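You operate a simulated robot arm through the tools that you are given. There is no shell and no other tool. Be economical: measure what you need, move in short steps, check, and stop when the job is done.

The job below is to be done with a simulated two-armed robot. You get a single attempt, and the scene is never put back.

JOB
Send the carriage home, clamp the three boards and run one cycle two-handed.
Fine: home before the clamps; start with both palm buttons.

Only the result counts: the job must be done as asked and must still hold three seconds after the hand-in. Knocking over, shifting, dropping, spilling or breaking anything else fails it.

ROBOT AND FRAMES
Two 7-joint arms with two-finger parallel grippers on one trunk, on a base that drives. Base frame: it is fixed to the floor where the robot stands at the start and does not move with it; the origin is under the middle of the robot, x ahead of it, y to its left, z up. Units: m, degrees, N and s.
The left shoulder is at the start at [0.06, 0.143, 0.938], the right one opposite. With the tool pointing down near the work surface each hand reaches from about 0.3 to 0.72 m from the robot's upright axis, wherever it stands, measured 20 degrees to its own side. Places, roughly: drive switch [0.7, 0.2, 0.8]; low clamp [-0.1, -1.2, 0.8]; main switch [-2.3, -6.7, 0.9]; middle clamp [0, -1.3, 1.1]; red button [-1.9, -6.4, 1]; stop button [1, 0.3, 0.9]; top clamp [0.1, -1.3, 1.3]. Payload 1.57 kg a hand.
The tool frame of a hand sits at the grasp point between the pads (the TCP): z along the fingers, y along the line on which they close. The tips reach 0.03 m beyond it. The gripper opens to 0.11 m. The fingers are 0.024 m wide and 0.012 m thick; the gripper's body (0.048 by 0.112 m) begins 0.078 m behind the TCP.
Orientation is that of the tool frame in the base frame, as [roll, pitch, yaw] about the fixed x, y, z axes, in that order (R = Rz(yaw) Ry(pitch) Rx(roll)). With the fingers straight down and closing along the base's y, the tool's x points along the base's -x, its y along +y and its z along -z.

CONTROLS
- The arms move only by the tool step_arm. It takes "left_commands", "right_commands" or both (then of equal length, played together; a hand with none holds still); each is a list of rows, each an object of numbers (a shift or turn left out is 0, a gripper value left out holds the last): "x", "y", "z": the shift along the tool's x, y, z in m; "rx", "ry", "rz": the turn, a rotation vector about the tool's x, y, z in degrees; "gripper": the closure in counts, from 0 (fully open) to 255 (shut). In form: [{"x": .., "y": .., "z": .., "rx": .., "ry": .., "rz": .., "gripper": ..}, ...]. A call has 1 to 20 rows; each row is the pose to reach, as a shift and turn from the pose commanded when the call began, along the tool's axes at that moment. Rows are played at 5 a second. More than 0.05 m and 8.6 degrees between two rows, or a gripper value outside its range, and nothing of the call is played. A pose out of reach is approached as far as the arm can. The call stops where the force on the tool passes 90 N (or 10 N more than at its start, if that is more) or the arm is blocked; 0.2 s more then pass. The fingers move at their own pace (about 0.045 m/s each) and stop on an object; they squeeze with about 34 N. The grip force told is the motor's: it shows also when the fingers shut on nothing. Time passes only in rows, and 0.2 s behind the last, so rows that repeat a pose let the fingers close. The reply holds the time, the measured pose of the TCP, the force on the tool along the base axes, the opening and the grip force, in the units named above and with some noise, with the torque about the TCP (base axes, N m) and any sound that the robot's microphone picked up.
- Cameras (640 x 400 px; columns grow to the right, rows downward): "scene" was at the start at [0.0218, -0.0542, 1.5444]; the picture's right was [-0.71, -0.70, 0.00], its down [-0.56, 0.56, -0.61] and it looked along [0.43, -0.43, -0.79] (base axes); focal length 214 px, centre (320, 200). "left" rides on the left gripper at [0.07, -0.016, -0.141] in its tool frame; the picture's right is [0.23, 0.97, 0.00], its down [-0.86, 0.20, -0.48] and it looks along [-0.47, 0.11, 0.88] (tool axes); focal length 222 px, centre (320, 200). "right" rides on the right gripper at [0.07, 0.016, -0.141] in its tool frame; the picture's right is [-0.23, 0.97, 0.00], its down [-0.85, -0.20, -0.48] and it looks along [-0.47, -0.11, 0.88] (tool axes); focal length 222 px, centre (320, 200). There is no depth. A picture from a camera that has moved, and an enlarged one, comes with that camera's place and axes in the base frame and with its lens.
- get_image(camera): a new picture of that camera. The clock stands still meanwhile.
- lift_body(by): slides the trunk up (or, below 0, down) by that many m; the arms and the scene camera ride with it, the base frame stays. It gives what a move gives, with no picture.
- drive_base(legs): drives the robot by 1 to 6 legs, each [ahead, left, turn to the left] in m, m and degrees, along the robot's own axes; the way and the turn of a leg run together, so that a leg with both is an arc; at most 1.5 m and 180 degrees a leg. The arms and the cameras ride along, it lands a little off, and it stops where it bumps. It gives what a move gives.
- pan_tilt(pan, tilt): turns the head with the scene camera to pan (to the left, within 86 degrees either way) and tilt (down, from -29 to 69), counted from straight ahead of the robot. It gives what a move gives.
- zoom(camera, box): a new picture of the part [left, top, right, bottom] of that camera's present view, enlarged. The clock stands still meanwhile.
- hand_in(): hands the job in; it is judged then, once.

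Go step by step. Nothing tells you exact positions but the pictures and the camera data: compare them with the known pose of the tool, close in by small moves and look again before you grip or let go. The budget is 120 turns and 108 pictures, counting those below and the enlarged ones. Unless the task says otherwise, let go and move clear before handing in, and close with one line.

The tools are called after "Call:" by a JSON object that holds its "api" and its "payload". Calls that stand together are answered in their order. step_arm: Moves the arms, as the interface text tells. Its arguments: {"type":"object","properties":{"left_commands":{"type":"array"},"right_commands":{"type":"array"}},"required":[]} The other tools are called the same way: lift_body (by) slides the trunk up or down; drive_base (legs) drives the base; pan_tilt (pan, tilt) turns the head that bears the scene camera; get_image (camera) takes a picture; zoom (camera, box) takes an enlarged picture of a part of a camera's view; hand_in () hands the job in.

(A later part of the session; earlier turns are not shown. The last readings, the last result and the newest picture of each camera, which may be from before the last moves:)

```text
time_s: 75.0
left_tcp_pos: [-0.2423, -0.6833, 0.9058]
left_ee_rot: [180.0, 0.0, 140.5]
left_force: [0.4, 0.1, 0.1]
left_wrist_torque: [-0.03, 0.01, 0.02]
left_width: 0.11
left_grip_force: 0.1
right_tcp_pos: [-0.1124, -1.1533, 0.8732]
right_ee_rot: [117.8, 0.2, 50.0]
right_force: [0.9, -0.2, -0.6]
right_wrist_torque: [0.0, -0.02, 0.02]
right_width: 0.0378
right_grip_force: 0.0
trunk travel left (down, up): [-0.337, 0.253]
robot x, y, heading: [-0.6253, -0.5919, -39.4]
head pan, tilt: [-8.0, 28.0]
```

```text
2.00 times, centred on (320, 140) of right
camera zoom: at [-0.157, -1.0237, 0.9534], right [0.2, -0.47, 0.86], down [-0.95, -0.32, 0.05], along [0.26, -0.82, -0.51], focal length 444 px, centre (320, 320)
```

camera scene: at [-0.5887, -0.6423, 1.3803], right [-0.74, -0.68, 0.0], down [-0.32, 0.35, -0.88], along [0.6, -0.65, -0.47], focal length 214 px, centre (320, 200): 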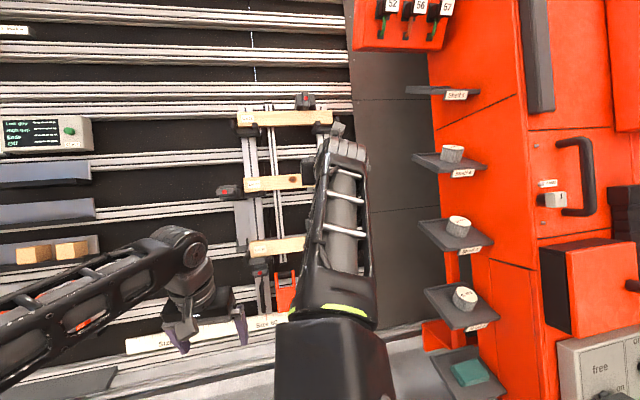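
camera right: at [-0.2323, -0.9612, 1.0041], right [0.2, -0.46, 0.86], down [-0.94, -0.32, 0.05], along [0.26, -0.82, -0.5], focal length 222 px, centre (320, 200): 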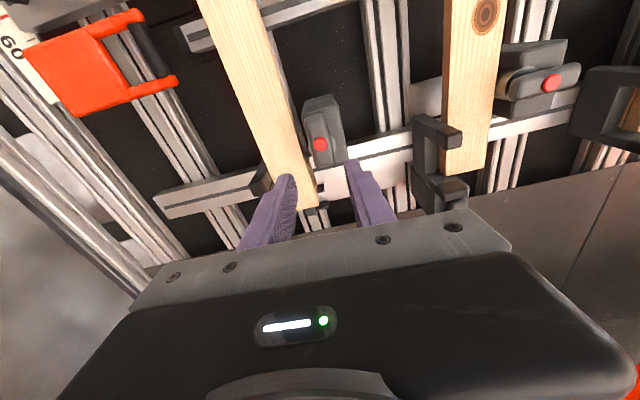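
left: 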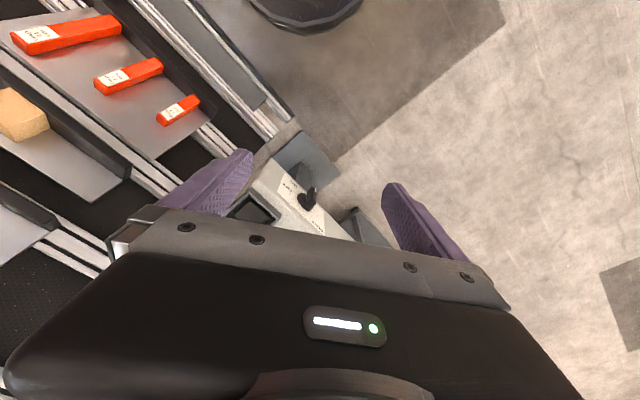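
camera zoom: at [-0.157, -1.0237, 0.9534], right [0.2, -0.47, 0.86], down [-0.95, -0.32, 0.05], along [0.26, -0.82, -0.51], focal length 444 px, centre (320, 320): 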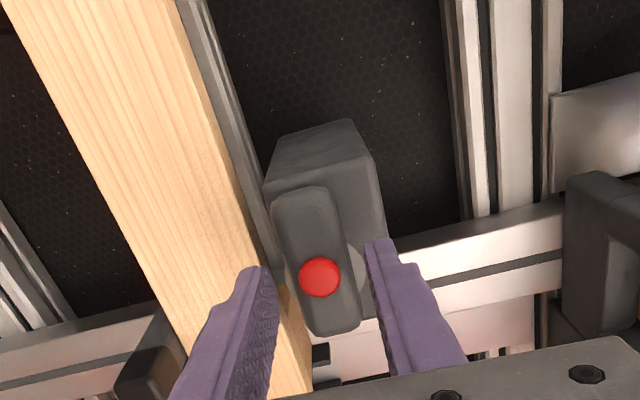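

Call:
{"api": "step_arm", "payload": {"right_commands": [{"z": 0.01}, {"z": 0.012, "gripper": 255}, {"z": 0.012}, {"z": 0.012}]}}

Call:
{"api": "step_arm", "payload": {"right_commands": [{"rz": 6}, {"rz": 12}, {"rz": 18}, {"rz": 24}, {"rz": 30}, {"rz": 36}, {"rz": 42}, {"rz": 48}, {"rz": 54}, {"rz": 60}, {"rz": 66}, {"rz": 72}, {"rz": 78}, {"rz": 84}, {"rz": 90}, {"rz": 93}, {"rz": 96}, {"rz": 90}]}}

Call:
{"api": "zoom", "payload": {"camera": "right", "box": [220, 40, 420, 240]}}

```text
time_s: 76.0
left_tcp_pos: [-0.2443, -0.6818, 0.9075]
left_ee_rot: [180.0, 0.1, 140.5]
left_force: [0.1, 0.5, -0.1]
left_wrist_torque: [0.0, 0.01, 0.01]
left_width: 0.1099
left_grip_force: 0.1
right_tcp_pos: [-0.103, -1.1589, 0.8672]
right_ee_rot: [117.8, 0.1, 50.0]
right_force: [-15.3, 14.9, -3.4]
right_wrist_torque: [0.42, 0.39, 0.27]
right_width: 0.0281
right_grip_force: 33.8
right hand out of reach, approached as far as the arm can: row 1, 2
trunk travel left (down, up): [-0.337, 0.253]
robot x, y, heading: [-0.6302, -0.5923, -39.6]
head pan, tilt: [-8.0, 28.0]
```

```text
time_s: 79.8
left_tcp_pos: [-0.2424, -0.6844, 0.9071]
left_ee_rot: [179.9, 0.0, 140.6]
left_force: [-1.3, 1.0, 0.0]
left_wrist_torque: [0.02, 0.01, 0.0]
left_width: 0.1099
left_grip_force: 0.1
right_tcp_pos: [-0.1077, -1.1578, 0.8661]
right_ee_rot: [153.6, -58.9, -10.8]
right_force: [16.2, -20.4, 12.6]
right_wrist_torque: [-0.07, -0.26, -0.04]
right_width: 0.028
right_grip_force: 38.1
right hand out of reach, approached as far as the arm can: row 8, 9, 10, 11, 12, 13, 14, 15, 16, 17, 18
trunk travel left (down, up): [-0.337, 0.253]
robot x, y, heading: [-0.6288, -0.5905, -39.7]
head pan, tilt: [-8.0, 28.0]
```

```text
2.00 times, centred on (320, 140) of right
camera zoom: at [-0.1775, -1.0954, 0.9963], right [-0.64, -0.77, 0.03], down [-0.65, 0.52, -0.56], along [0.41, -0.38, -0.83], focal length 444 px, centre (320, 320)
```

zoom: 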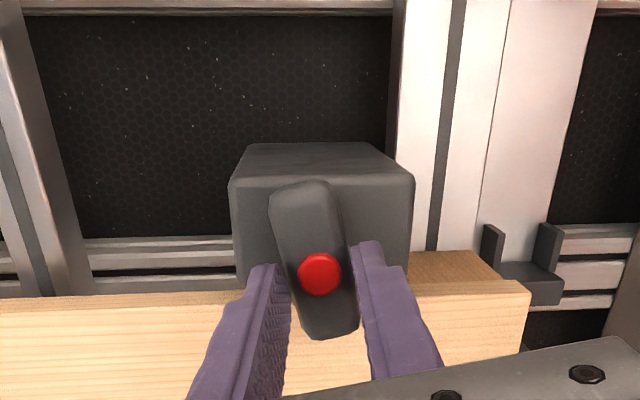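

The arm ran out of reach at about 65° of turn. Release, back off, drive 10 cm closer and finish the turn.

Call:
{"api": "step_arm", "payload": {"right_commands": [{"gripper": 150}, {"z": 0.0}, {"z": -0.03}, {"z": -0.07}, {"z": -0.11}]}}

Call:
{"api": "zoom", "payload": {"camera": "right", "box": [220, 40, 420, 240]}}

```text
time_s: 81.0
left_tcp_pos: [-0.2438, -0.6828, 0.9076]
left_ee_rot: [-180.0, 0.1, 140.5]
left_force: [0.0, -0.6, -0.4]
left_wrist_torque: [-0.01, 0.0, 0.02]
left_width: 0.1103
left_grip_force: 0.0
right_tcp_pos: [-0.1841, -1.0912, 0.916]
right_ee_rot: [153.6, -58.6, -10.7]
right_force: [0.4, 0.5, -0.4]
right_wrist_torque: [-0.01, 0.01, -0.02]
right_width: 0.0456
right_grip_force: 0.0
trunk travel left (down, up): [-0.337, 0.253]
robot x, y, heading: [-0.626, -0.5936, -39.4]
head pan, tilt: [-8.0, 28.0]
```

```text
2.00 times, centred on (320, 140) of right
camera zoom: at [-0.2513, -1.0291, 1.0465], right [-0.64, -0.77, 0.03], down [-0.65, 0.52, -0.55], along [0.41, -0.37, -0.83], focal length 444 px, centre (320, 320)
```

zoom: 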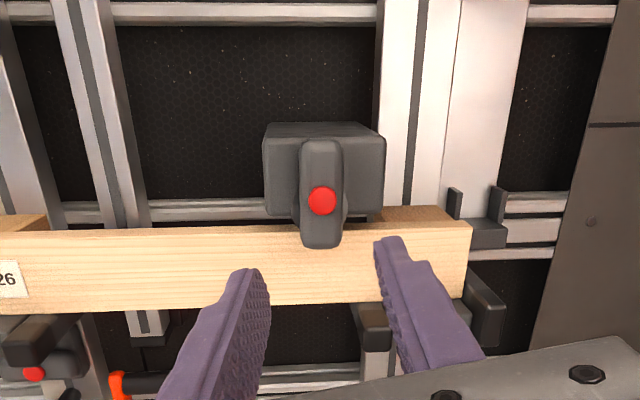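

The low bar now appears vertical on its block (it snapped over). Back off and compare all three from the scene camera.

Call:
{"api": "step_arm", "payload": {"right_commands": [{"z": -0.04}, {"z": -0.08}, {"z": -0.12}]}}

Call:
{"api": "drive_base", "payload": {"legs": [[-0.2, 0, 0], [0, 0.3, 0]]}}

Call:
{"api": "pan_tilt", "payload": {"pan": -25, "tilt": 20}}

Call:
{"api": "get_image", "payload": {"camera": "scene"}}

```text
time_s: 81.8
left_tcp_pos: [-0.2435, -0.6827, 0.9069]
left_ee_rot: [179.9, 0.0, 140.6]
left_force: [0.1, -0.1, 0.3]
left_wrist_torque: [0.06, 0.0, 0.01]
left_width: 0.1101
left_grip_force: 0.0
right_tcp_pos: [-0.2701, -1.0365, 0.9689]
right_ee_rot: [157.6, -58.7, -15.2]
right_force: [0.0, -0.1, 0.6]
right_wrist_torque: [0.06, -0.02, 0.0]
right_width: 0.0453
right_grip_force: 0.1
trunk travel left (down, up): [-0.337, 0.253]
robot x, y, heading: [-0.6263, -0.5932, -39.5]
head pan, tilt: [-8.0, 28.0]
```

```text
time_s: 85.1
left_tcp_pos: [-0.2034, -0.3251, 0.9063]
left_ee_rot: [180.0, 0.0, 140.4]
left_force: [0.5, 0.2, -0.2]
left_wrist_torque: [0.0, -0.02, 0.03]
left_width: 0.1099
left_grip_force: 0.0
right_tcp_pos: [-0.2283, -0.6713, 0.9684]
right_ee_rot: [157.3, -58.6, -14.5]
right_force: [0.4, -0.1, -0.3]
right_wrist_torque: [-0.01, -0.02, 0.01]
right_width: 0.0452
right_grip_force: 0.1
trunk travel left (down, up): [-0.337, 0.253]
robot x, y, heading: [-0.5851, -0.231, -39.3]
head pan, tilt: [-8.0, 28.0]
```

```text
time_s: 85.9
left_tcp_pos: [-0.2038, -0.3255, 0.9051]
left_ee_rot: [-180.0, 0.0, 140.4]
left_force: [-0.5, 0.3, 0.2]
left_wrist_torque: [-0.03, 0.02, -0.03]
left_width: 0.1099
left_grip_force: 0.0
right_tcp_pos: [-0.2268, -0.6708, 0.9686]
right_ee_rot: [157.6, -58.8, -14.6]
right_force: [0.5, -0.6, -0.6]
right_wrist_torque: [-0.01, 0.01, 0.0]
right_width: 0.0451
right_grip_force: 0.1
trunk travel left (down, up): [-0.337, 0.253]
robot x, y, heading: [-0.5903, -0.2348, -39.7]
head pan, tilt: [-25.0, 20.0]
```

```text
38 pictures are left
camera scene: at [-0.5714, -0.3001, 1.3931], right [-0.9, -0.43, 0.0], down [-0.15, 0.31, -0.94], along [0.4, -0.85, -0.34], focal length 214 px, centre (320, 200)
```

scene: 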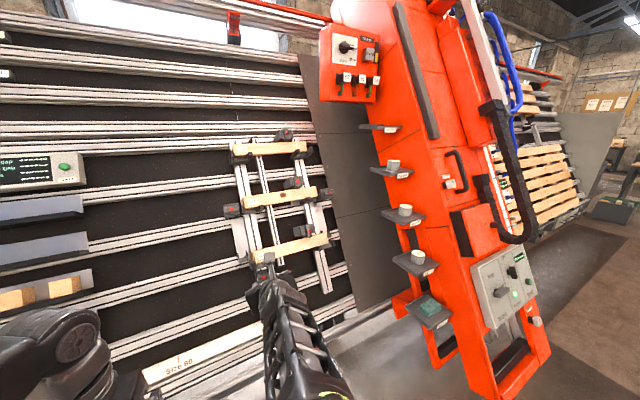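

Call:
{"api": "zoom", "payload": {"camera": "scene", "box": [210, 110, 350, 270]}}

Call:
{"api": "zoom", "payload": {"camera": "scene", "box": [265, 120, 335, 240]}}

```text
2.50 times, centred on (280, 190) of scene
camera zoom: at [-0.5714, -0.3001, 1.3931], right [-0.9, -0.43, 0.0], down [-0.15, 0.31, -0.94], along [0.4, -0.85, -0.34], focal length 536 px, centre (420, 225)
```

zoom: 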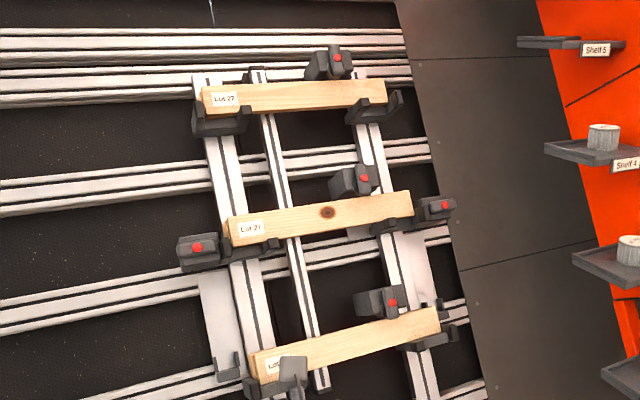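

```text
3.33 times, centred on (300, 180) of scene
camera zoom: at [-0.5714, -0.3001, 1.3931], right [-0.9, -0.43, 0.0], down [-0.15, 0.31, -0.94], along [0.4, -0.85, -0.34], focal length 715 px, centre (387, 267)
```

zoom: 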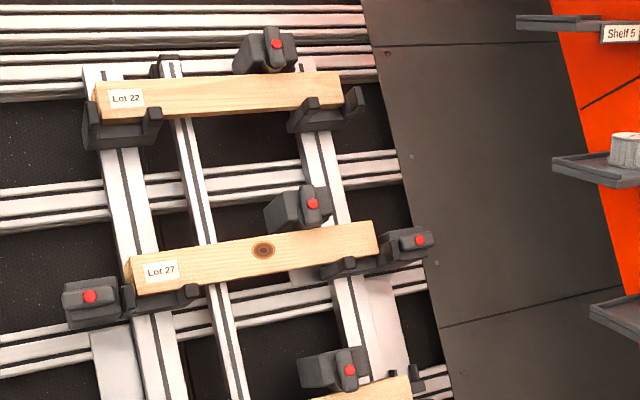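

Call:
{"api": "zoom", "payload": {"camera": "scene", "box": [285, 215, 325, 245]}}

Call:
{"api": "zoom", "payload": {"camera": "scene", "box": [275, 170, 315, 200]}}

```text
13.33 times, centred on (305, 230) of scene
camera zoom: at [-0.5714, -0.3001, 1.3931], right [-0.9, -0.43, 0.0], down [-0.15, 0.31, -0.94], along [0.4, -0.85, -0.34], focal length 2860 px, centre (520, -200)
```

zoom: 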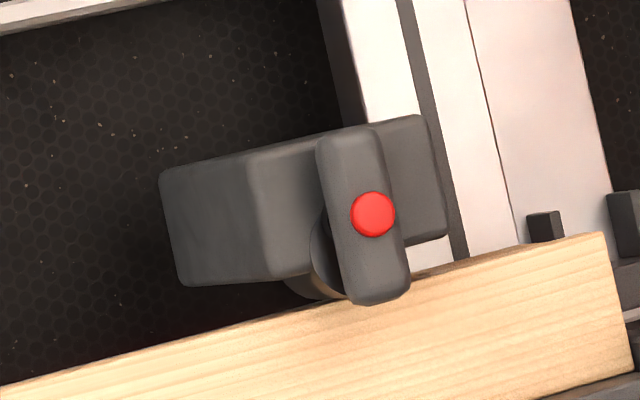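

```text
13.33 times, centred on (295, 185) of scene
camera zoom: at [-0.5714, -0.3001, 1.3931], right [-0.9, -0.43, 0.0], down [-0.15, 0.31, -0.94], along [0.4, -0.85, -0.34], focal length 2860 px, centre (653, 400)
```

zoom: 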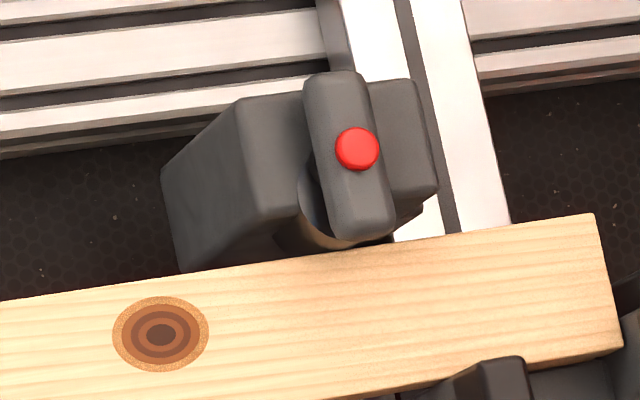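

All three handles are fully over. Now restore the right hand to tool-down before returning to the console.

Call:
{"api": "step_arm", "payload": {"right_commands": [{"rz": -8}, {"rz": -16}, {"rz": -24}, {"rz": -32}, {"rz": -40}, {"rz": -48}, {"rz": -56}, {"rz": -64}, {"rz": -72}, {"rz": -80}, {"rz": -88}, {"rz": -96}, {"rz": -104}, {"rz": -112}, {"rz": -120}, {"rz": -128}, {"rz": -136}, {"rz": -144}, {"rz": -152, "gripper": 255}, {"rz": -157}]}}

Call:
{"api": "lift_body", "payload": {"by": 0.2}}

```text
time_s: 90.1
left_tcp_pos: [-0.2039, -0.325, 0.9065]
left_ee_rot: [179.9, 0.0, 140.4]
left_force: [-0.3, 0.4, -1.1]
left_wrist_torque: [-0.01, 0.0, 0.0]
left_width: 0.1099
left_grip_force: 0.0
right_tcp_pos: [-0.2274, -0.671, 0.9668]
right_ee_rot: [162.9, 59.8, 119.9]
right_force: [0.3, 0.9, -1.0]
right_wrist_torque: [0.01, 0.01, -0.01]
right_width: 0.0
right_grip_force: 3.5
trunk travel left (down, up): [-0.337, 0.253]
robot x, y, heading: [-0.5866, -0.2325, -39.7]
head pan, tilt: [-25.0, 20.0]
```

```text
time_s: 92.2
left_tcp_pos: [-0.2037, -0.3254, 1.1067]
left_ee_rot: [-179.9, 0.0, 140.3]
left_force: [0.0, 0.2, 0.1]
left_wrist_torque: [0.01, 0.0, -0.01]
left_width: 0.1102
left_grip_force: 0.0
right_tcp_pos: [-0.2281, -0.6714, 1.1681]
right_ee_rot: [162.7, 59.9, 119.6]
right_force: [-0.5, 0.0, -0.2]
right_wrist_torque: [-0.01, 0.01, -0.01]
right_width: 0.0
right_grip_force: 21.5
trunk travel left (down, up): [-0.537, 0.053]
robot x, y, heading: [-0.5875, -0.2328, -39.6]
head pan, tilt: [-25.0, 20.0]
```

Call:
{"api": "step_arm", "payload": {"right_commands": [{"rz": -6}, {"rz": -11}]}}

Call:
{"api": "step_arm", "payload": {"right_commands": [{"ry": 7.8, "z": -0.02}, {"ry": 15.6, "z": -0.04}, {"ry": 23.4, "z": -0.06}, {"ry": 31.2, "z": -0.08}, {"ry": 39, "z": -0.1}, {"ry": 46.8, "z": -0.12}, {"ry": 54.6, "z": -0.14}, {"ry": 62, "z": -0.16}]}}

Call:
{"api": "drive_base", "payload": {"legs": [[0, 1.25, 0]]}}

Call:
{"api": "pan_tilt", "payload": {"pan": 0, "tilt": 50}}

Call:
{"api": "get_image", "payload": {"camera": "scene"}}

```text
time_s: 92.8
left_tcp_pos: [-0.2048, -0.3257, 1.1066]
left_ee_rot: [179.9, 0.0, 140.5]
left_force: [-0.4, 0.0, 0.6]
left_wrist_torque: [0.02, 0.01, -0.02]
left_width: 0.1101
left_grip_force: 0.1
right_tcp_pos: [-0.228, -0.6708, 1.1686]
right_ee_rot: [-177.8, 61.3, 141.9]
right_force: [0.0, -0.7, -0.4]
right_wrist_torque: [0.02, 0.01, 0.0]
right_width: 0.0
right_grip_force: 21.5
trunk travel left (down, up): [-0.537, 0.053]
robot x, y, heading: [-0.5884, -0.2368, -39.8]
head pan, tilt: [-25.0, 20.0]
```

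```text
time_s: 94.7
left_tcp_pos: [-0.2046, -0.3256, 1.1056]
left_ee_rot: [-179.9, 0.0, 140.4]
left_force: [-0.6, -0.4, 0.2]
left_wrist_torque: [0.0, -0.01, 0.0]
left_width: 0.1102
left_grip_force: 0.0
right_tcp_pos: [-0.3063, -0.6022, 1.2261]
right_ee_rot: [-178.9, 14.4, 140.2]
right_force: [0.3, -0.5, 0.2]
right_wrist_torque: [-0.01, -0.01, -0.01]
right_width: 0.0001
right_grip_force: 21.3
right hand out of reach, approached as far as the arm can: row 7, 8
trunk travel left (down, up): [-0.537, 0.053]
robot x, y, heading: [-0.5897, -0.2379, -39.9]
head pan, tilt: [-25.0, 20.0]
```

```text
time_s: 100.9
left_tcp_pos: [0.5878, 0.6406, 1.1067]
left_ee_rot: [180.0, 0.0, 140.8]
left_force: [0.9, 0.7, -0.2]
left_wrist_torque: [-0.01, -0.01, -0.02]
left_width: 0.1099
left_grip_force: 0.1
right_tcp_pos: [0.4869, 0.363, 1.2261]
right_ee_rot: [-178.9, 14.5, 140.6]
right_force: [-0.7, 0.8, 0.0]
right_wrist_torque: [0.01, 0.03, 0.01]
right_width: 0.0
right_grip_force: 21.2
trunk travel left (down, up): [-0.537, 0.053]
robot x, y, heading: [0.2032, 0.7259, -39.1]
head pan, tilt: [-25.0, 20.0]
```

```text
time_s: 101.9
left_tcp_pos: [0.5871, 0.6411, 1.1074]
left_ee_rot: [179.9, 0.0, 140.8]
left_force: [0.1, 0.5, 0.0]
left_wrist_torque: [-0.01, -0.02, 0.02]
left_width: 0.1096
left_grip_force: 0.1
right_tcp_pos: [0.4876, 0.3618, 1.2254]
right_ee_rot: [-178.9, 14.5, 140.6]
right_force: [0.7, -0.2, 0.1]
right_wrist_torque: [-0.01, 0.01, -0.01]
right_width: 0.0
right_grip_force: 21.2
trunk travel left (down, up): [-0.537, 0.053]
robot x, y, heading: [0.2052, 0.7295, -39.4]
head pan, tilt: [0.0, 50.0]
```

```text
33 pictures are left
camera scene: at [0.2391, 0.698, 1.5476], right [-0.63, -0.77, 0.0], down [-0.59, 0.48, -0.64], along [0.5, -0.41, -0.77], focal length 214 px, centre (320, 200)
```

scene: 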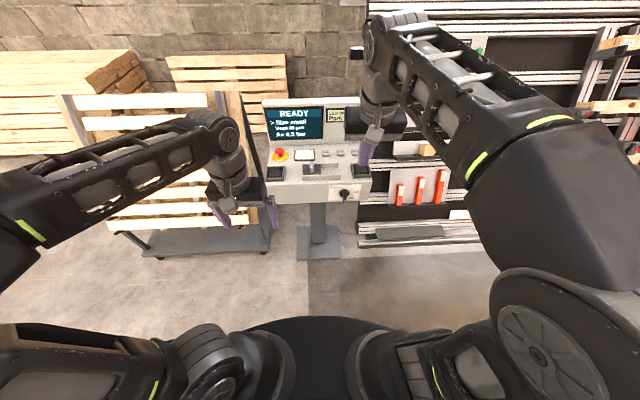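

READY, and centred in front of the console. Straighten the right hand, drive in 0.27 m, and close the left gripper.

Call:
{"api": "step_arm", "payload": {"right_commands": [{"ry": 5, "x": 0.0}, {"ry": 10, "z": 0.03, "y": -0.03}, {"ry": 14.5, "z": 0.06, "y": -0.06}, {"ry": 14.5, "z": 0.09, "y": -0.09}], "left_commands": [{"gripper": 255}, {"x": 0}, {"x": 0}, {"x": 0}]}}

Call:
{"api": "drive_base", "payload": {"legs": [[0.27, 0, 0]]}}

Call:
{"api": "get_image", "payload": {"camera": "left"}}

Call:
{"api": "get_image", "payload": {"camera": "right"}}

Call:
{"api": "zoom", "payload": {"camera": "scene", "box": [200, 130, 440, 300]}}

```text
time_s: 102.9
left_tcp_pos: [0.5883, 0.6366, 1.107]
left_ee_rot: [179.8, -0.1, 140.9]
left_force: [0.3, -1.6, -0.7]
left_wrist_torque: [0.05, -0.02, -0.05]
left_width: 0.0218
left_grip_force: 0.2
right_tcp_pos: [0.4538, 0.281, 1.1327]
right_ee_rot: [-179.4, 0.8, 140.6]
right_force: [-0.1, -0.6, 0.5]
right_wrist_torque: [0.13, -0.05, 0.01]
right_width: 0.0
right_grip_force: 21.1
right hand out of reach, approached as far as the arm can: row 1, 2, 3, 4
trunk travel left (down, up): [-0.537, 0.053]
robot x, y, heading: [0.2023, 0.7262, -39.4]
head pan, tilt: [0.0, 50.0]
```

```text
time_s: 104.8
left_tcp_pos: [0.7976, 0.4698, 1.1065]
left_ee_rot: [180.0, 0.0, 141.0]
left_force: [-0.3, -0.4, 0.7]
left_wrist_torque: [0.02, 0.04, 0.03]
left_width: 0.0
left_grip_force: 21.1
right_tcp_pos: [0.6659, 0.1144, 1.1339]
right_ee_rot: [-179.1, 1.0, 140.7]
right_force: [0.5, 0.4, 0.0]
right_wrist_torque: [0.02, 0.03, 0.01]
right_width: 0.0003
right_grip_force: 21.2
trunk travel left (down, up): [-0.537, 0.053]
robot x, y, heading: [0.411, 0.5609, -39.0]
head pan, tilt: [0.0, 50.0]
```

```text
32 pictures are left
camera left: at [0.7321, 0.504, 1.2476], right [0.44, 0.9, 0.0], down [0.79, -0.38, 0.48], along [0.43, -0.21, -0.88], focal length 222 px, centre (320, 200)
```

left: 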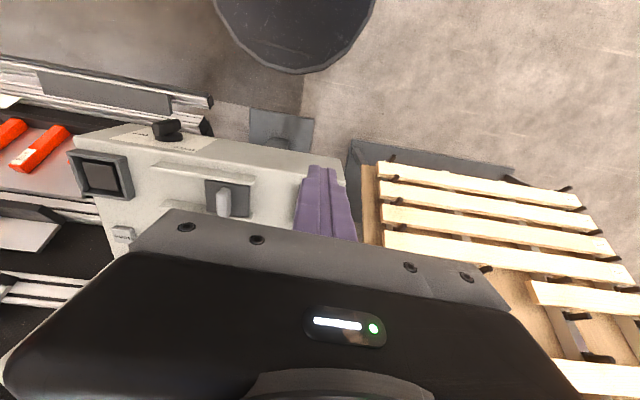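

```text
31 pictures are left
camera right: at [0.6214, 0.1748, 1.274], right [0.79, 0.61, -0.01], down [0.53, -0.69, 0.49], along [0.29, -0.4, -0.87], focal length 222 px, centre (320, 200)
```

right: 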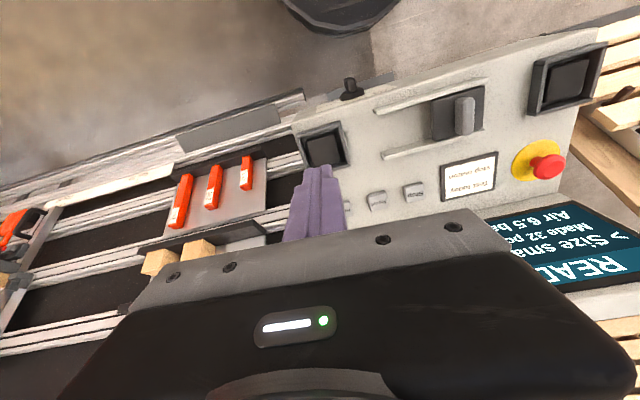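

```text
2.35 times, centred on (320, 215) of scene
camera zoom: at [0.4486, 0.5276, 1.5475], right [-0.63, -0.78, 0.0], down [-0.59, 0.48, -0.64], along [0.5, -0.41, -0.77], focal length 505 px, centre (320, 165)
```

zoom: 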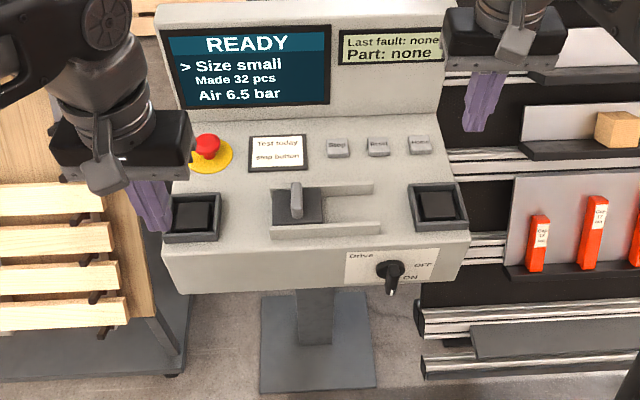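

Call:
{"api": "step_arm", "payload": {"right_commands": [{"x": -0.015, "y": -0.003, "z": 0.03}, {"x": -0.03, "y": -0.006, "z": 0.06}, {"x": -0.045, "y": -0.01, "z": 0.09}, {"x": -0.055, "y": -0.01, "z": 0.115}, {"x": -0.055, "y": -0.01, "z": 0.134}], "left_commands": [{"x": -0.035, "y": 0.006, "z": 0.02}, {"x": -0.07, "y": 0.012, "z": 0.04}, {"x": -0.105, "y": 0.02, "z": 0.06}, {"x": -0.14, "y": 0.027, "z": 0.08}, {"x": -0.156, "y": 0.029, "z": 0.107}]}}

Call:
{"api": "get_image", "payload": {"camera": "left"}}

Call:
{"api": "get_image", "payload": {"camera": "right"}}

```text
time_s: 106.0
left_tcp_pos: [0.9362, 0.3947, 0.9994]
left_ee_rot: [-180.0, 0.1, 140.9]
left_force: [0.4, -0.8, 0.5]
left_wrist_torque: [0.02, 0.02, 0.02]
left_width: 0.0
left_grip_force: 20.7
right_tcp_pos: [0.7029, 0.0691, 0.9999]
right_ee_rot: [-179.2, 1.0, 140.7]
right_force: [0.2, 0.0, -0.1]
right_wrist_torque: [-0.01, 0.01, 0.0]
right_width: 0.0
right_grip_force: 21.1
trunk travel left (down, up): [-0.537, 0.053]
robot x, y, heading: [0.4111, 0.5557, -39.2]
head pan, tilt: [0.0, 50.0]
```

```text
29 pictures are left
camera left: at [0.8726, 0.4276, 1.1407], right [0.44, 0.9, 0.0], down [0.79, -0.38, 0.48], along [0.43, -0.21, -0.88], focal length 222 px, centre (320, 200)
```

left: 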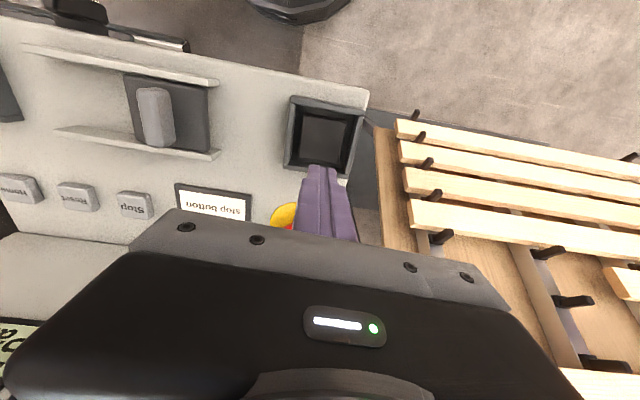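

```text
28 pictures are left
camera right: at [0.6583, 0.1295, 1.1404], right [0.79, 0.61, -0.01], down [0.53, -0.69, 0.49], along [0.29, -0.4, -0.87], focal length 222 px, centre (320, 200)
```

right: 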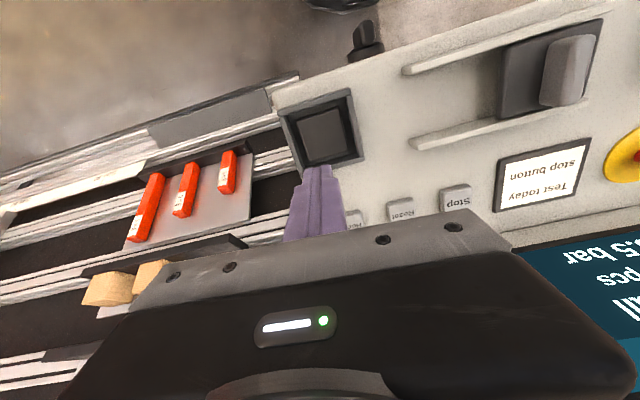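

Call:
{"api": "step_arm", "payload": {"right_commands": [{"x": 0.007, "y": 0.005, "z": 0.025}, {"x": 0.007, "y": 0.005, "z": 0.05}, {"x": 0.007, "y": 0.005, "z": 0.065}], "left_commands": [{"x": 0.014, "y": 0.004, "z": 0.025}, {"x": 0.014, "y": 0.004, "z": 0.05}, {"x": 0.014, "y": 0.004, "z": 0.065}]}}

Call:
{"api": "get_image", "payload": {"camera": "left"}}

Call:
{"api": "get_image", "payload": {"camera": "right"}}

Call:
{"api": "zoom", "payload": {"camera": "scene", "box": [220, 130, 420, 280]}}

```text
time_s: 106.8
left_tcp_pos: [0.9267, 0.4069, 0.9348]
left_ee_rot: [179.9, 0.0, 140.9]
left_force: [0.1, 0.1, -0.1]
left_wrist_torque: [-0.01, 0.0, 0.01]
left_width: 0.0003
left_grip_force: 21.4
right_tcp_pos: [0.7, 0.0755, 0.935]
right_ee_rot: [-179.3, 0.8, 140.7]
right_force: [0.3, -0.6, -1.3]
right_wrist_torque: [-0.02, 0.02, 0.0]
right_width: 0.0
right_grip_force: 21.2
trunk travel left (down, up): [-0.537, 0.053]
robot x, y, heading: [0.4124, 0.5594, -38.8]
head pan, tilt: [0.0, 50.0]
```

```text
27 pictures are left
camera left: at [0.8634, 0.4407, 1.0759], right [0.44, 0.9, 0.0], down [0.79, -0.38, 0.48], along [0.43, -0.21, -0.88], focal length 222 px, centre (320, 200)
```

left: 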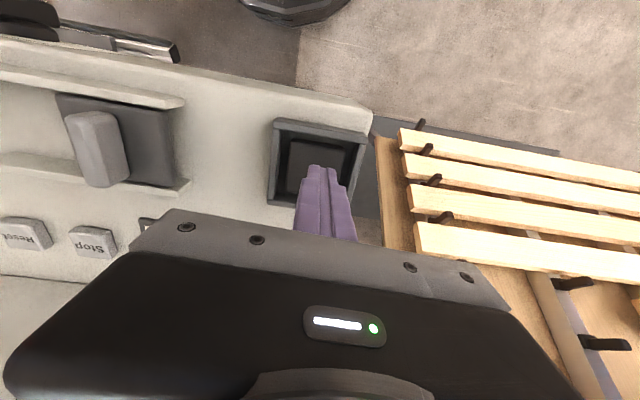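

```text
26 pictures are left
camera right: at [0.6554, 0.1372, 1.0758], right [0.79, 0.61, -0.01], down [0.53, -0.69, 0.49], along [0.29, -0.4, -0.87], focal length 222 px, centre (320, 200)
```

right: 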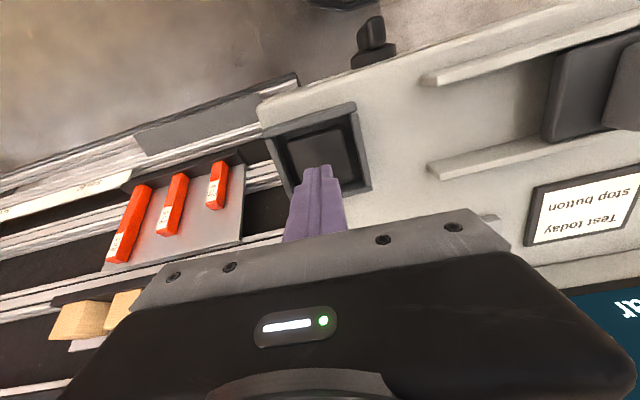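

```text
2.67 times, centred on (320, 205) of scene
camera zoom: at [0.4479, 0.5285, 1.5476], right [-0.63, -0.78, 0.0], down [-0.59, 0.48, -0.64], along [0.5, -0.41, -0.77], focal length 572 px, centre (320, 187)
```

zoom: 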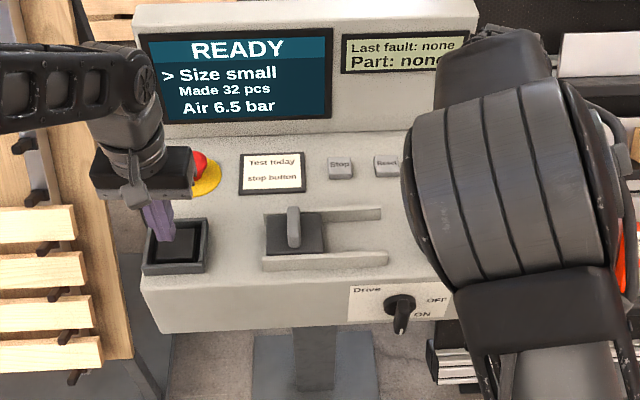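

Small corrections and lower to just above both buttons.

Call:
{"api": "step_arm", "payload": {"right_commands": [{"x": 0.004, "y": 0.003, "z": 0.012}, {"x": 0.004, "y": 0.003, "z": 0.025}], "left_commands": [{"x": -0.003, "y": 0.0, "z": 0.012}, {"x": -0.003, "y": 0.0, "z": 0.025}]}}

Call:
{"api": "zoom", "payload": {"camera": "left", "box": [240, 80, 400, 240]}}

Call:
{"api": "zoom", "payload": {"camera": "right", "box": [240, 80, 400, 240]}}

Call:
{"api": "zoom", "payload": {"camera": "scene", "box": [240, 190, 310, 240]}}

```text
time_s: 107.4
left_tcp_pos: [0.9299, 0.4054, 0.9098]
left_ee_rot: [180.0, 0.0, 140.9]
left_force: [-0.3, -0.1, -0.9]
left_wrist_torque: [0.02, 0.0, -0.04]
left_width: 0.0
left_grip_force: 21.2
right_tcp_pos: [0.6983, 0.08, 0.9097]
right_ee_rot: [-179.2, 0.9, 140.6]
right_force: [0.1, -0.2, 0.6]
right_wrist_torque: [0.0, 0.02, -0.01]
right_width: 0.0
right_grip_force: 20.8
trunk travel left (down, up): [-0.537, 0.053]
robot x, y, heading: [0.4116, 0.5584, -39.3]
head pan, tilt: [0.0, 50.0]
```

```text
2.50 times, centred on (320, 160) of left
camera zoom: at [0.8653, 0.4383, 1.051], right [0.44, 0.9, 0.0], down [0.79, -0.38, 0.48], along [0.43, -0.21, -0.88], focal length 555 px, centre (320, 300)
```

zoom: 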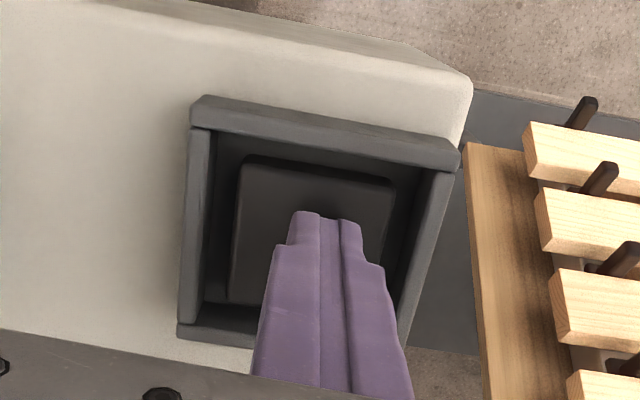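

```text
2.50 times, centred on (320, 160) of right
camera zoom: at [0.6542, 0.1407, 1.0505], right [0.79, 0.61, -0.01], down [0.53, -0.69, 0.49], along [0.29, -0.4, -0.87], focal length 555 px, centre (320, 300)
```

zoom: 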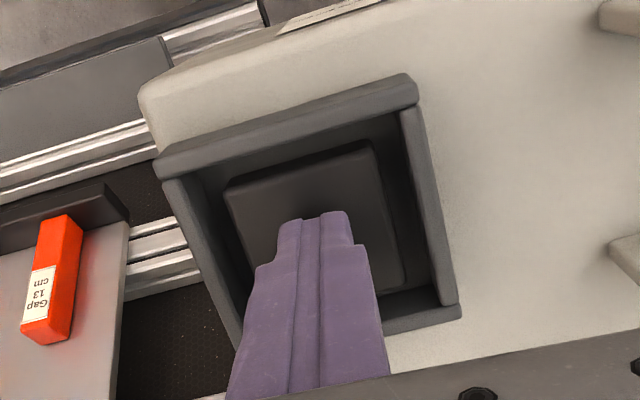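

```text
8.00 times, centred on (275, 215) of scene
camera zoom: at [0.4478, 0.5281, 1.5475], right [-0.63, -0.78, 0.0], down [-0.59, 0.48, -0.64], along [0.5, -0.41, -0.77], focal length 1716 px, centre (680, 80)
```

zoom: 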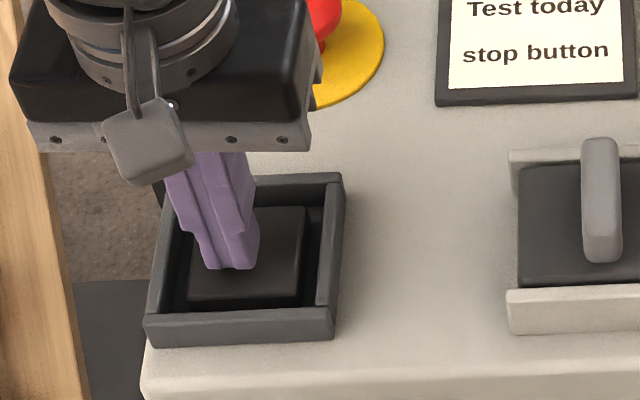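

Both fingertips are inside the guards, over the buttons. Press both together.

Call:
{"api": "step_arm", "payload": {"right_commands": [{"z": 0.012}, {"z": 0.022}, {"z": 0.03}, {"z": 0.03}], "left_commands": [{"z": 0.012}, {"z": 0.022}, {"z": 0.03}, {"z": 0.03}]}}

Call:
{"api": "zoom", "payload": {"camera": "scene", "box": [220, 130, 420, 280]}}

```text
time_s: 108.3
left_tcp_pos: [0.9299, 0.4057, 0.9015]
left_ee_rot: [-179.8, 2.9, 141.0]
left_force: [-3.4, 5.2, 36.9]
left_wrist_torque: [0.69, 0.53, -0.02]
left_width: 0.0001
left_grip_force: 21.3
right_tcp_pos: [0.6998, 0.0825, 0.9012]
right_ee_rot: [-179.2, 3.6, 140.9]
right_force: [-26.6, 22.2, 185.8]
right_wrist_torque: [1.23, 1.93, -0.57]
right_width: 0.0
right_grip_force: 20.9
trunk travel left (down, up): [-0.537, 0.053]
robot x, y, heading: [0.4105, 0.5571, -39.0]
head pan, tilt: [0.0, 50.0]
heard: click, click
stopped in row 4 (right hand): the force on the tool passed its limit (the readings are from after the stop); the commanded pose is now the measured one
```

```text
2.67 times, centred on (320, 205) of scene
camera zoom: at [0.4318, 0.5424, 1.5494], right [-0.63, -0.78, 0.0], down [-0.59, 0.48, -0.65], along [0.51, -0.41, -0.76], focal length 572 px, centre (320, 187)
```

zoom: 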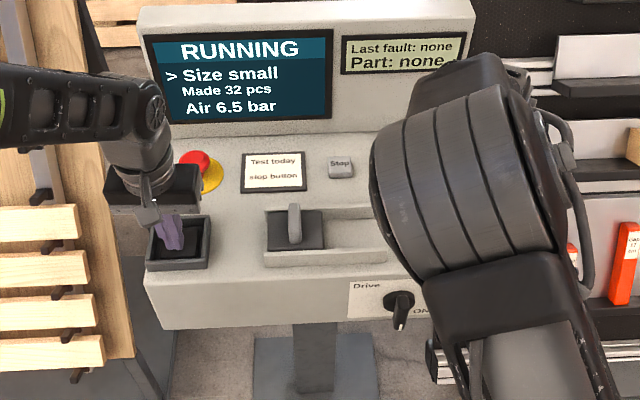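

RUNNING. Hold both buttons and watch.

Call:
{"api": "step_arm", "payload": {"right_commands": [{"z": 0.001}, {"z": 0.001}, {"z": 0.001}, {"z": 0.001}, {"z": 0.001}], "left_commands": [{"z": 0.002}, {"z": 0.002}, {"z": 0.002}, {"z": 0.002}, {"z": 0.002}]}}

Call:
{"api": "zoom", "payload": {"camera": "scene", "box": [220, 130, 420, 280]}}

```text
time_s: 109.5
left_tcp_pos: [0.9306, 0.4048, 0.9019]
left_ee_rot: [-179.8, 3.2, 141.0]
left_force: [-26.6, 17.2, 205.5]
left_wrist_torque: [0.97, 1.86, -0.22]
left_width: 0.0001
left_grip_force: 21.7
right_tcp_pos: [0.6996, 0.08, 0.9012]
right_ee_rot: [-179.2, 3.9, 140.9]
right_force: [4.2, 0.5, 50.5]
right_wrist_torque: [0.7, 0.3, 0.02]
right_width: 0.0001
right_grip_force: 21.9
trunk travel left (down, up): [-0.537, 0.053]
robot x, y, heading: [0.4072, 0.5566, -39.1]
head pan, tilt: [0.0, 50.0]
```

```text
2.67 times, centred on (320, 205) of scene
camera zoom: at [0.4306, 0.542, 1.5495], right [-0.63, -0.78, 0.0], down [-0.59, 0.48, -0.65], along [0.51, -0.41, -0.76], focal length 572 px, centre (320, 187)
```

zoom: 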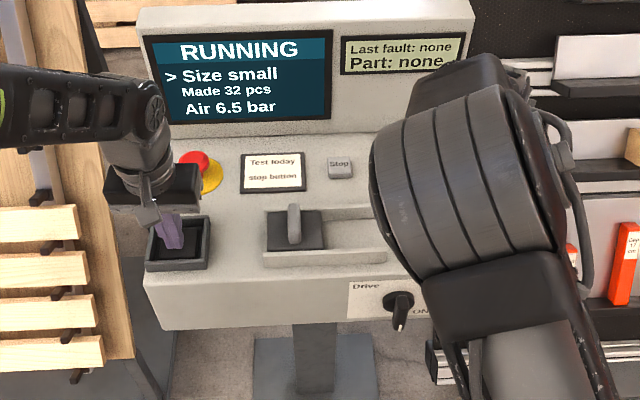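

Call:
{"api": "step_arm", "payload": {"right_commands": [{"z": 0.0}, {"z": 0.0}, {"z": 0.0}, {"z": 0.0}, {"z": 0}, {"z": 0}, {"z": 0}, {"z": 0}], "left_commands": [{"z": -0.003}, {"z": -0.003}, {"z": -0.003}, {"z": -0.003}, {"z": -0.003}, {"z": -0.003}, {"z": -0.003}, {"z": -0.003}]}}

Call:
{"api": "zoom", "payload": {"camera": "scene", "box": [220, 130, 420, 280]}}

```text
time_s: 110.2
left_tcp_pos: [0.9343, 0.3997, 0.9017]
left_ee_rot: [-179.6, 3.4, 141.0]
left_force: [-9.0, 11.0, 60.4]
left_wrist_torque: [0.8, 0.82, -0.08]
left_width: 0.0
left_grip_force: 21.7
right_tcp_pos: [0.7039, 0.0757, 0.9018]
right_ee_rot: [-179.4, 4.1, 140.9]
right_force: [-12.8, 10.9, 71.5]
right_wrist_torque: [0.85, 0.99, -0.17]
right_width: 0.0
right_grip_force: 21.0
trunk travel left (down, up): [-0.537, 0.053]
robot x, y, heading: [0.4116, 0.5609, -39.0]
head pan, tilt: [0.0, 50.0]
stopped in row 3 (right hand): the force on the tool passed its limit (the readings are from after the stop); the commanded pose is now the measured one
```

```text
2.67 times, centred on (320, 205) of scene
camera zoom: at [0.4357, 0.5386, 1.5467], right [-0.63, -0.78, 0.0], down [-0.59, 0.48, -0.65], along [0.5, -0.41, -0.76], focal length 572 px, centre (320, 187)
```

zoom: 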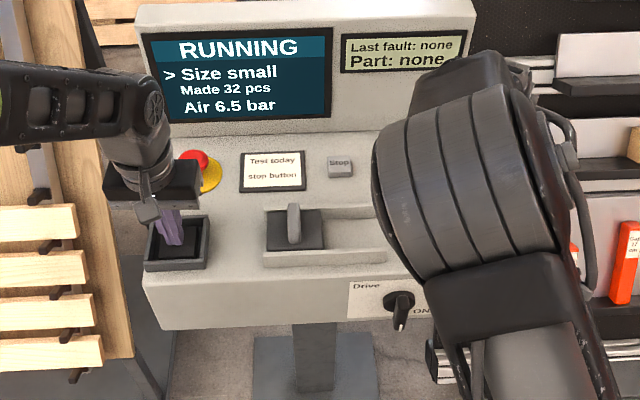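

Call:
{"api": "step_arm", "payload": {"right_commands": [{"z": -0.002}, {"z": -0.002}, {"z": -0.002}, {"z": -0.002}, {"z": -0.002}, {"z": -0.002}], "left_commands": [{"z": -0.002}, {"z": -0.002}, {"z": -0.002}, {"z": -0.002}, {"z": -0.002}, {"z": -0.002}]}}

Call:
{"api": "zoom", "payload": {"camera": "scene", "box": [220, 130, 420, 280]}}

```text
time_s: 111.5
left_tcp_pos: [0.9356, 0.3998, 0.9015]
left_ee_rot: [-179.7, 3.0, 141.1]
left_force: [-2.6, -6.1, 23.4]
left_wrist_torque: [0.08, 0.32, 0.09]
left_width: 0.0
left_grip_force: 21.6
right_tcp_pos: [0.7046, 0.0762, 0.9009]
right_ee_rot: [-179.4, 3.7, 140.7]
right_force: [0.3, 1.6, 27.2]
right_wrist_torque: [0.51, 0.29, -0.02]
right_width: 0.0
right_grip_force: 21.6
trunk travel left (down, up): [-0.537, 0.053]
robot x, y, heading: [0.4109, 0.5564, -39.2]
head pan, tilt: [0.0, 50.0]
```

```text
2.67 times, centred on (320, 205) of scene
camera zoom: at [0.4386, 0.5356, 1.5481], right [-0.63, -0.78, 0.0], down [-0.59, 0.48, -0.65], along [0.5, -0.41, -0.76], focal length 572 px, centre (320, 187)
```

zoom: 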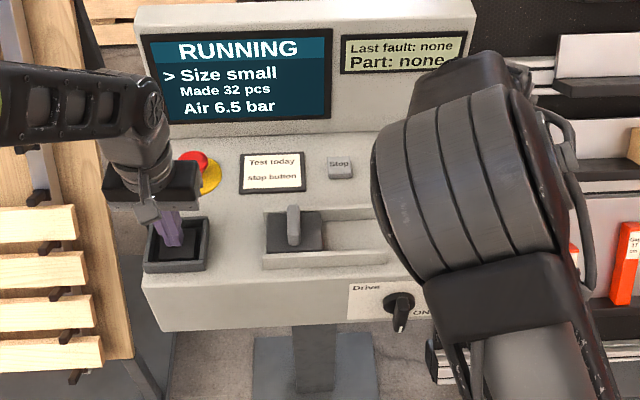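

Stable hold at about 25 N each, still RUNNING. Keep holding.

Call:
{"api": "step_arm", "payload": {"right_commands": [{"z": 0}, {"z": 0}, {"z": 0}, {"z": 0}, {"z": 0}, {"z": 0}, {"z": 0}, {"z": 0}, {"z": 0}, {"z": 0}, {"z": 0}, {"z": 0}, {"z": 0}, {"z": 0}, {"z": 0}], "left_commands": [{"z": 0}, {"z": 0}, {"z": 0}, {"z": 0}, {"z": 0}, {"z": 0}, {"z": 0}, {"z": 0}, {"z": 0}, {"z": 0}, {"z": 0}, {"z": 0}, {"z": 0}, {"z": 0}, {"z": 0}]}}

Call:
{"api": "zoom", "payload": {"camera": "scene", "box": [220, 130, 420, 280]}}

```text
time_s: 114.8
left_tcp_pos: [0.9373, 0.3992, 0.901]
left_ee_rot: [-179.6, 3.0, 141.1]
left_force: [2.9, -2.9, 26.6]
left_wrist_torque: [0.12, 0.13, 0.01]
left_width: 0.0
left_grip_force: 21.6
right_tcp_pos: [0.7049, 0.0748, 0.9015]
right_ee_rot: [-179.4, 3.7, 140.8]
right_force: [0.0, -2.1, 30.3]
right_wrist_torque: [0.48, 0.4, 0.01]
right_width: 0.0001
right_grip_force: 21.2
trunk travel left (down, up): [-0.537, 0.053]
robot x, y, heading: [0.4093, 0.5547, -39.2]
head pan, tilt: [0.0, 50.0]
```

```text
2.67 times, centred on (320, 205) of scene
camera zoom: at [0.4393, 0.5355, 1.5481], right [-0.63, -0.78, 0.0], down [-0.59, 0.48, -0.65], along [0.5, -0.41, -0.76], focal length 572 px, centre (320, 187)
```

zoom: 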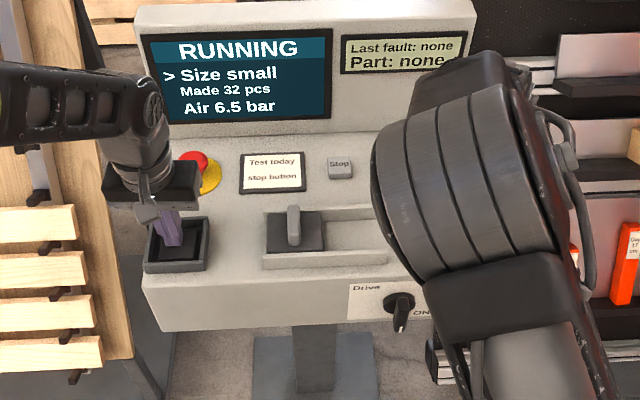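

Call:
{"api": "step_arm", "payload": {"right_commands": [{"z": 0}, {"z": 0}, {"z": 0}, {"z": 0}, {"z": 0}, {"z": 0}, {"z": 0}, {"z": 0}, {"z": 0}, {"z": 0}, {"z": 0}, {"z": 0}, {"z": 0}, {"z": 0}, {"z": 0}, {"z": 0}, {"z": 0}, {"z": 0}, {"z": 0}, {"z": 0}], "left_commands": [{"z": 0}, {"z": 0}, {"z": 0}, {"z": 0}, {"z": 0}, {"z": 0}, {"z": 0}, {"z": 0}, {"z": 0}, {"z": 0}, {"z": 0}, {"z": 0}, {"z": 0}, {"z": 0}, {"z": 0}, {"z": 0}, {"z": 0}, {"z": 0}, {"z": 0}, {"z": 0}]}}

Call:
{"api": "get_image", "payload": {"camera": "scene"}}

```text
time_s: 119.0
left_tcp_pos: [0.9357, 0.4008, 0.9014]
left_ee_rot: [-179.7, 2.9, 141.1]
left_force: [2.2, -1.2, 22.2]
left_wrist_torque: [0.22, 0.15, 0.04]
left_width: 0.0
left_grip_force: 21.7
right_tcp_pos: [0.7064, 0.0756, 0.9013]
right_ee_rot: [-179.4, 3.8, 140.9]
right_force: [-7.1, 6.2, 82.4]
right_wrist_torque: [0.87, 1.04, -0.23]
right_width: 0.0
right_grip_force: 20.9
trunk travel left (down, up): [-0.537, 0.053]
robot x, y, heading: [0.413, 0.557, -39.2]
head pan, tilt: [0.0, 50.0]
```

```text
16 pictures are left
camera scene: at [0.4393, 0.5355, 1.5481], right [-0.63, -0.78, 0.0], down [-0.59, 0.48, -0.65], along [0.5, -0.41, -0.76], focal length 214 px, centre (320, 200)
```

scene: 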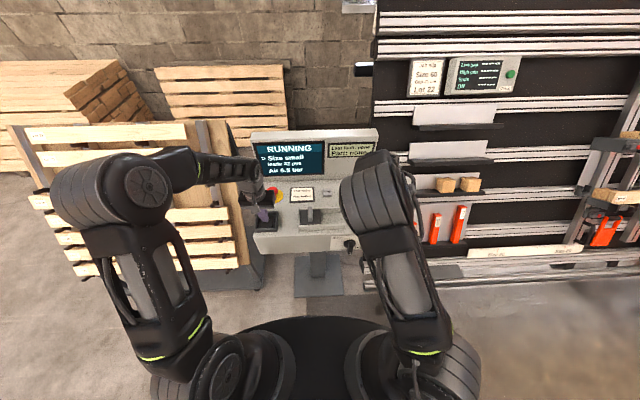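

Still running, the carriage is visibly moving at the right. Keep holding.

Call:
{"api": "step_arm", "payload": {"right_commands": [{"z": 0}, {"z": 0}, {"z": 0}, {"z": 0}, {"z": 0}, {"z": 0}, {"z": 0}, {"z": 0}, {"z": 0}, {"z": 0}, {"z": 0}, {"z": 0}, {"z": 0}, {"z": 0}, {"z": 0}, {"z": 0}, {"z": 0}, {"z": 0}, {"z": 0}, {"z": 0}], "left_commands": [{"z": 0}, {"z": 0}, {"z": 0}, {"z": 0}, {"z": 0}, {"z": 0}, {"z": 0}, {"z": 0}, {"z": 0}, {"z": 0}, {"z": 0}, {"z": 0}, {"z": 0}, {"z": 0}, {"z": 0}, {"z": 0}, {"z": 0}, {"z": 0}, {"z": 0}, {"z": 0}]}}

Call:
{"api": "get_image", "payload": {"camera": "scene"}}

```text
time_s: 123.2
left_tcp_pos: [0.9356, 0.4004, 0.9001]
left_ee_rot: [-179.8, 3.0, 141.2]
left_force: [1.0, -3.1, 23.5]
left_wrist_torque: [0.22, 0.2, 0.01]
left_width: 0.0002
left_grip_force: 21.3
right_tcp_pos: [0.7049, 0.075, 0.9024]
right_ee_rot: [-179.5, 3.6, 140.7]
right_force: [1.1, -0.6, 26.1]
right_wrist_torque: [0.43, 0.26, -0.02]
right_width: 0.0
right_grip_force: 21.5
trunk travel left (down, up): [-0.537, 0.053]
robot x, y, heading: [0.4108, 0.5611, -38.9]
head pan, tilt: [0.0, 50.0]
```

```text
15 pictures are left
camera scene: at [0.4393, 0.5354, 1.5481], right [-0.63, -0.78, 0.0], down [-0.59, 0.48, -0.65], along [0.5, -0.41, -0.76], focal length 214 px, centre (320, 200)
```

scene: 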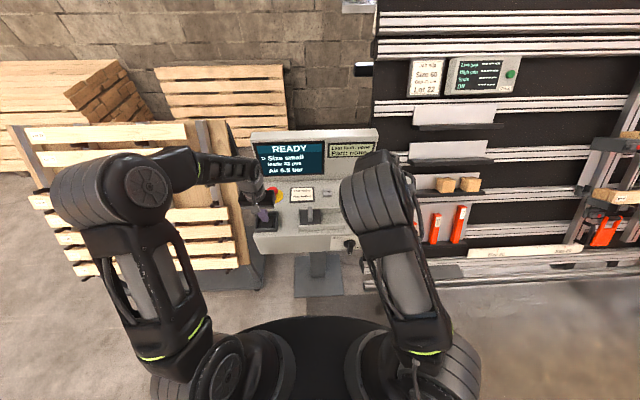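

READY again: cycle finished. Lift both hands off together, straight up, and read the screen.

Call:
{"api": "step_arm", "payload": {"right_commands": [{"z": -0.03}, {"z": -0.07}, {"z": -0.11}, {"z": -0.15}, {"z": -0.18, "x": 0.04}], "left_commands": [{"z": -0.03}, {"z": -0.07}, {"z": -0.11}, {"z": -0.15}, {"z": -0.18, "x": 0.04}]}}

Call:
{"api": "zoom", "payload": {"camera": "scene", "box": [220, 120, 400, 260]}}

```text
time_s: 124.3
left_tcp_pos: [0.8991, 0.4291, 1.0743]
left_ee_rot: [-179.7, 2.4, 141.0]
left_force: [-0.7, 1.2, 0.9]
left_wrist_torque: [-0.05, -0.04, 0.01]
left_width: 0.0
left_grip_force: 21.9
right_tcp_pos: [0.6686, 0.1074, 1.0738]
right_ee_rot: [-179.5, 3.0, 140.9]
right_force: [-0.6, -0.4, 0.3]
right_wrist_torque: [-0.02, -0.05, 0.01]
right_width: 0.0
right_grip_force: 21.0
trunk travel left (down, up): [-0.537, 0.053]
robot x, y, heading: [0.4116, 0.5581, -39.2]
head pan, tilt: [0.0, 50.0]
```

```text
2.86 times, centred on (310, 190) of scene
camera zoom: at [0.4441, 0.5314, 1.5477], right [-0.63, -0.78, 0.0], down [-0.59, 0.48, -0.65], along [0.5, -0.41, -0.76], focal length 613 px, centre (349, 229)
```

zoom: 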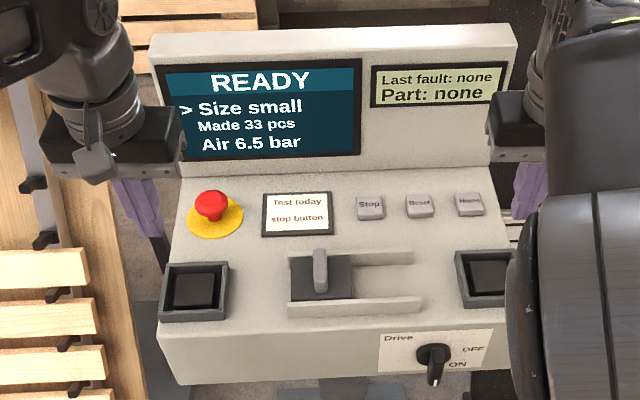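

Count went from 32 to 33, with no fault. I'll back clear and hand in.

Call:
{"api": "drive_base", "payload": {"legs": [[-0.2, 0, 0]]}}

Call:
{"api": "pan_tilt", "payload": {"pan": -50, "tilt": 25}}

Call:
{"api": "get_image", "payload": {"camera": "scene"}}

```text
time_s: 126.0
left_tcp_pos: [0.7478, 0.5525, 1.073]
left_ee_rot: [-179.7, 2.3, 140.8]
left_force: [0.0, -0.5, 0.1]
left_wrist_torque: [-0.01, -0.04, -0.01]
left_width: 0.0
left_grip_force: 20.9
right_tcp_pos: [0.5151, 0.231, 1.0734]
right_ee_rot: [-179.4, 3.0, 140.5]
right_force: [-0.6, 0.1, -0.5]
right_wrist_torque: [0.01, 0.0, -0.03]
right_width: 0.0
right_grip_force: 21.7
trunk travel left (down, up): [-0.537, 0.053]
robot x, y, heading: [0.2571, 0.6844, -39.2]
head pan, tilt: [0.0, 50.0]
```

```text
time_s: 127.1
left_tcp_pos: [0.7494, 0.5523, 1.072]
left_ee_rot: [-179.7, 2.3, 140.9]
left_force: [0.3, -0.1, 0.1]
left_wrist_torque: [-0.02, 0.0, 0.01]
left_width: 0.0
left_grip_force: 21.6
right_tcp_pos: [0.5156, 0.2307, 1.072]
right_ee_rot: [-179.4, 3.1, 140.6]
right_force: [0.0, -0.2, 0.3]
right_wrist_torque: [0.04, 0.01, 0.01]
right_width: 0.0
right_grip_force: 21.3
trunk travel left (down, up): [-0.537, 0.053]
robot x, y, heading: [0.2562, 0.6904, -39.2]
head pan, tilt: [-50.0, 25.0]
```

```text
13 pictures are left
camera scene: at [0.2345, 0.611, 1.585], right [-1.0, -0.01, 0.0], down [-0.01, 0.42, -0.91], along [0.01, -0.91, -0.42], focal length 214 px, centre (320, 200)
```

scene: 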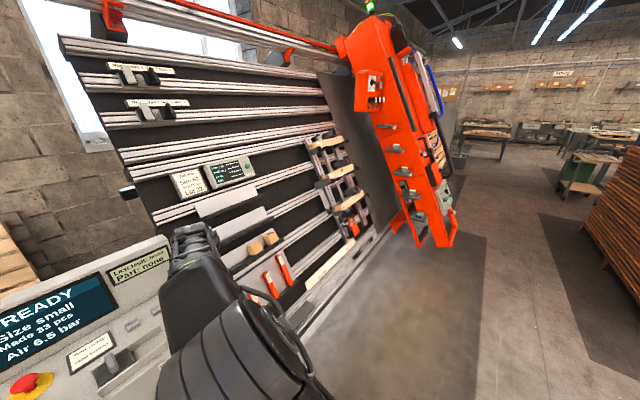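

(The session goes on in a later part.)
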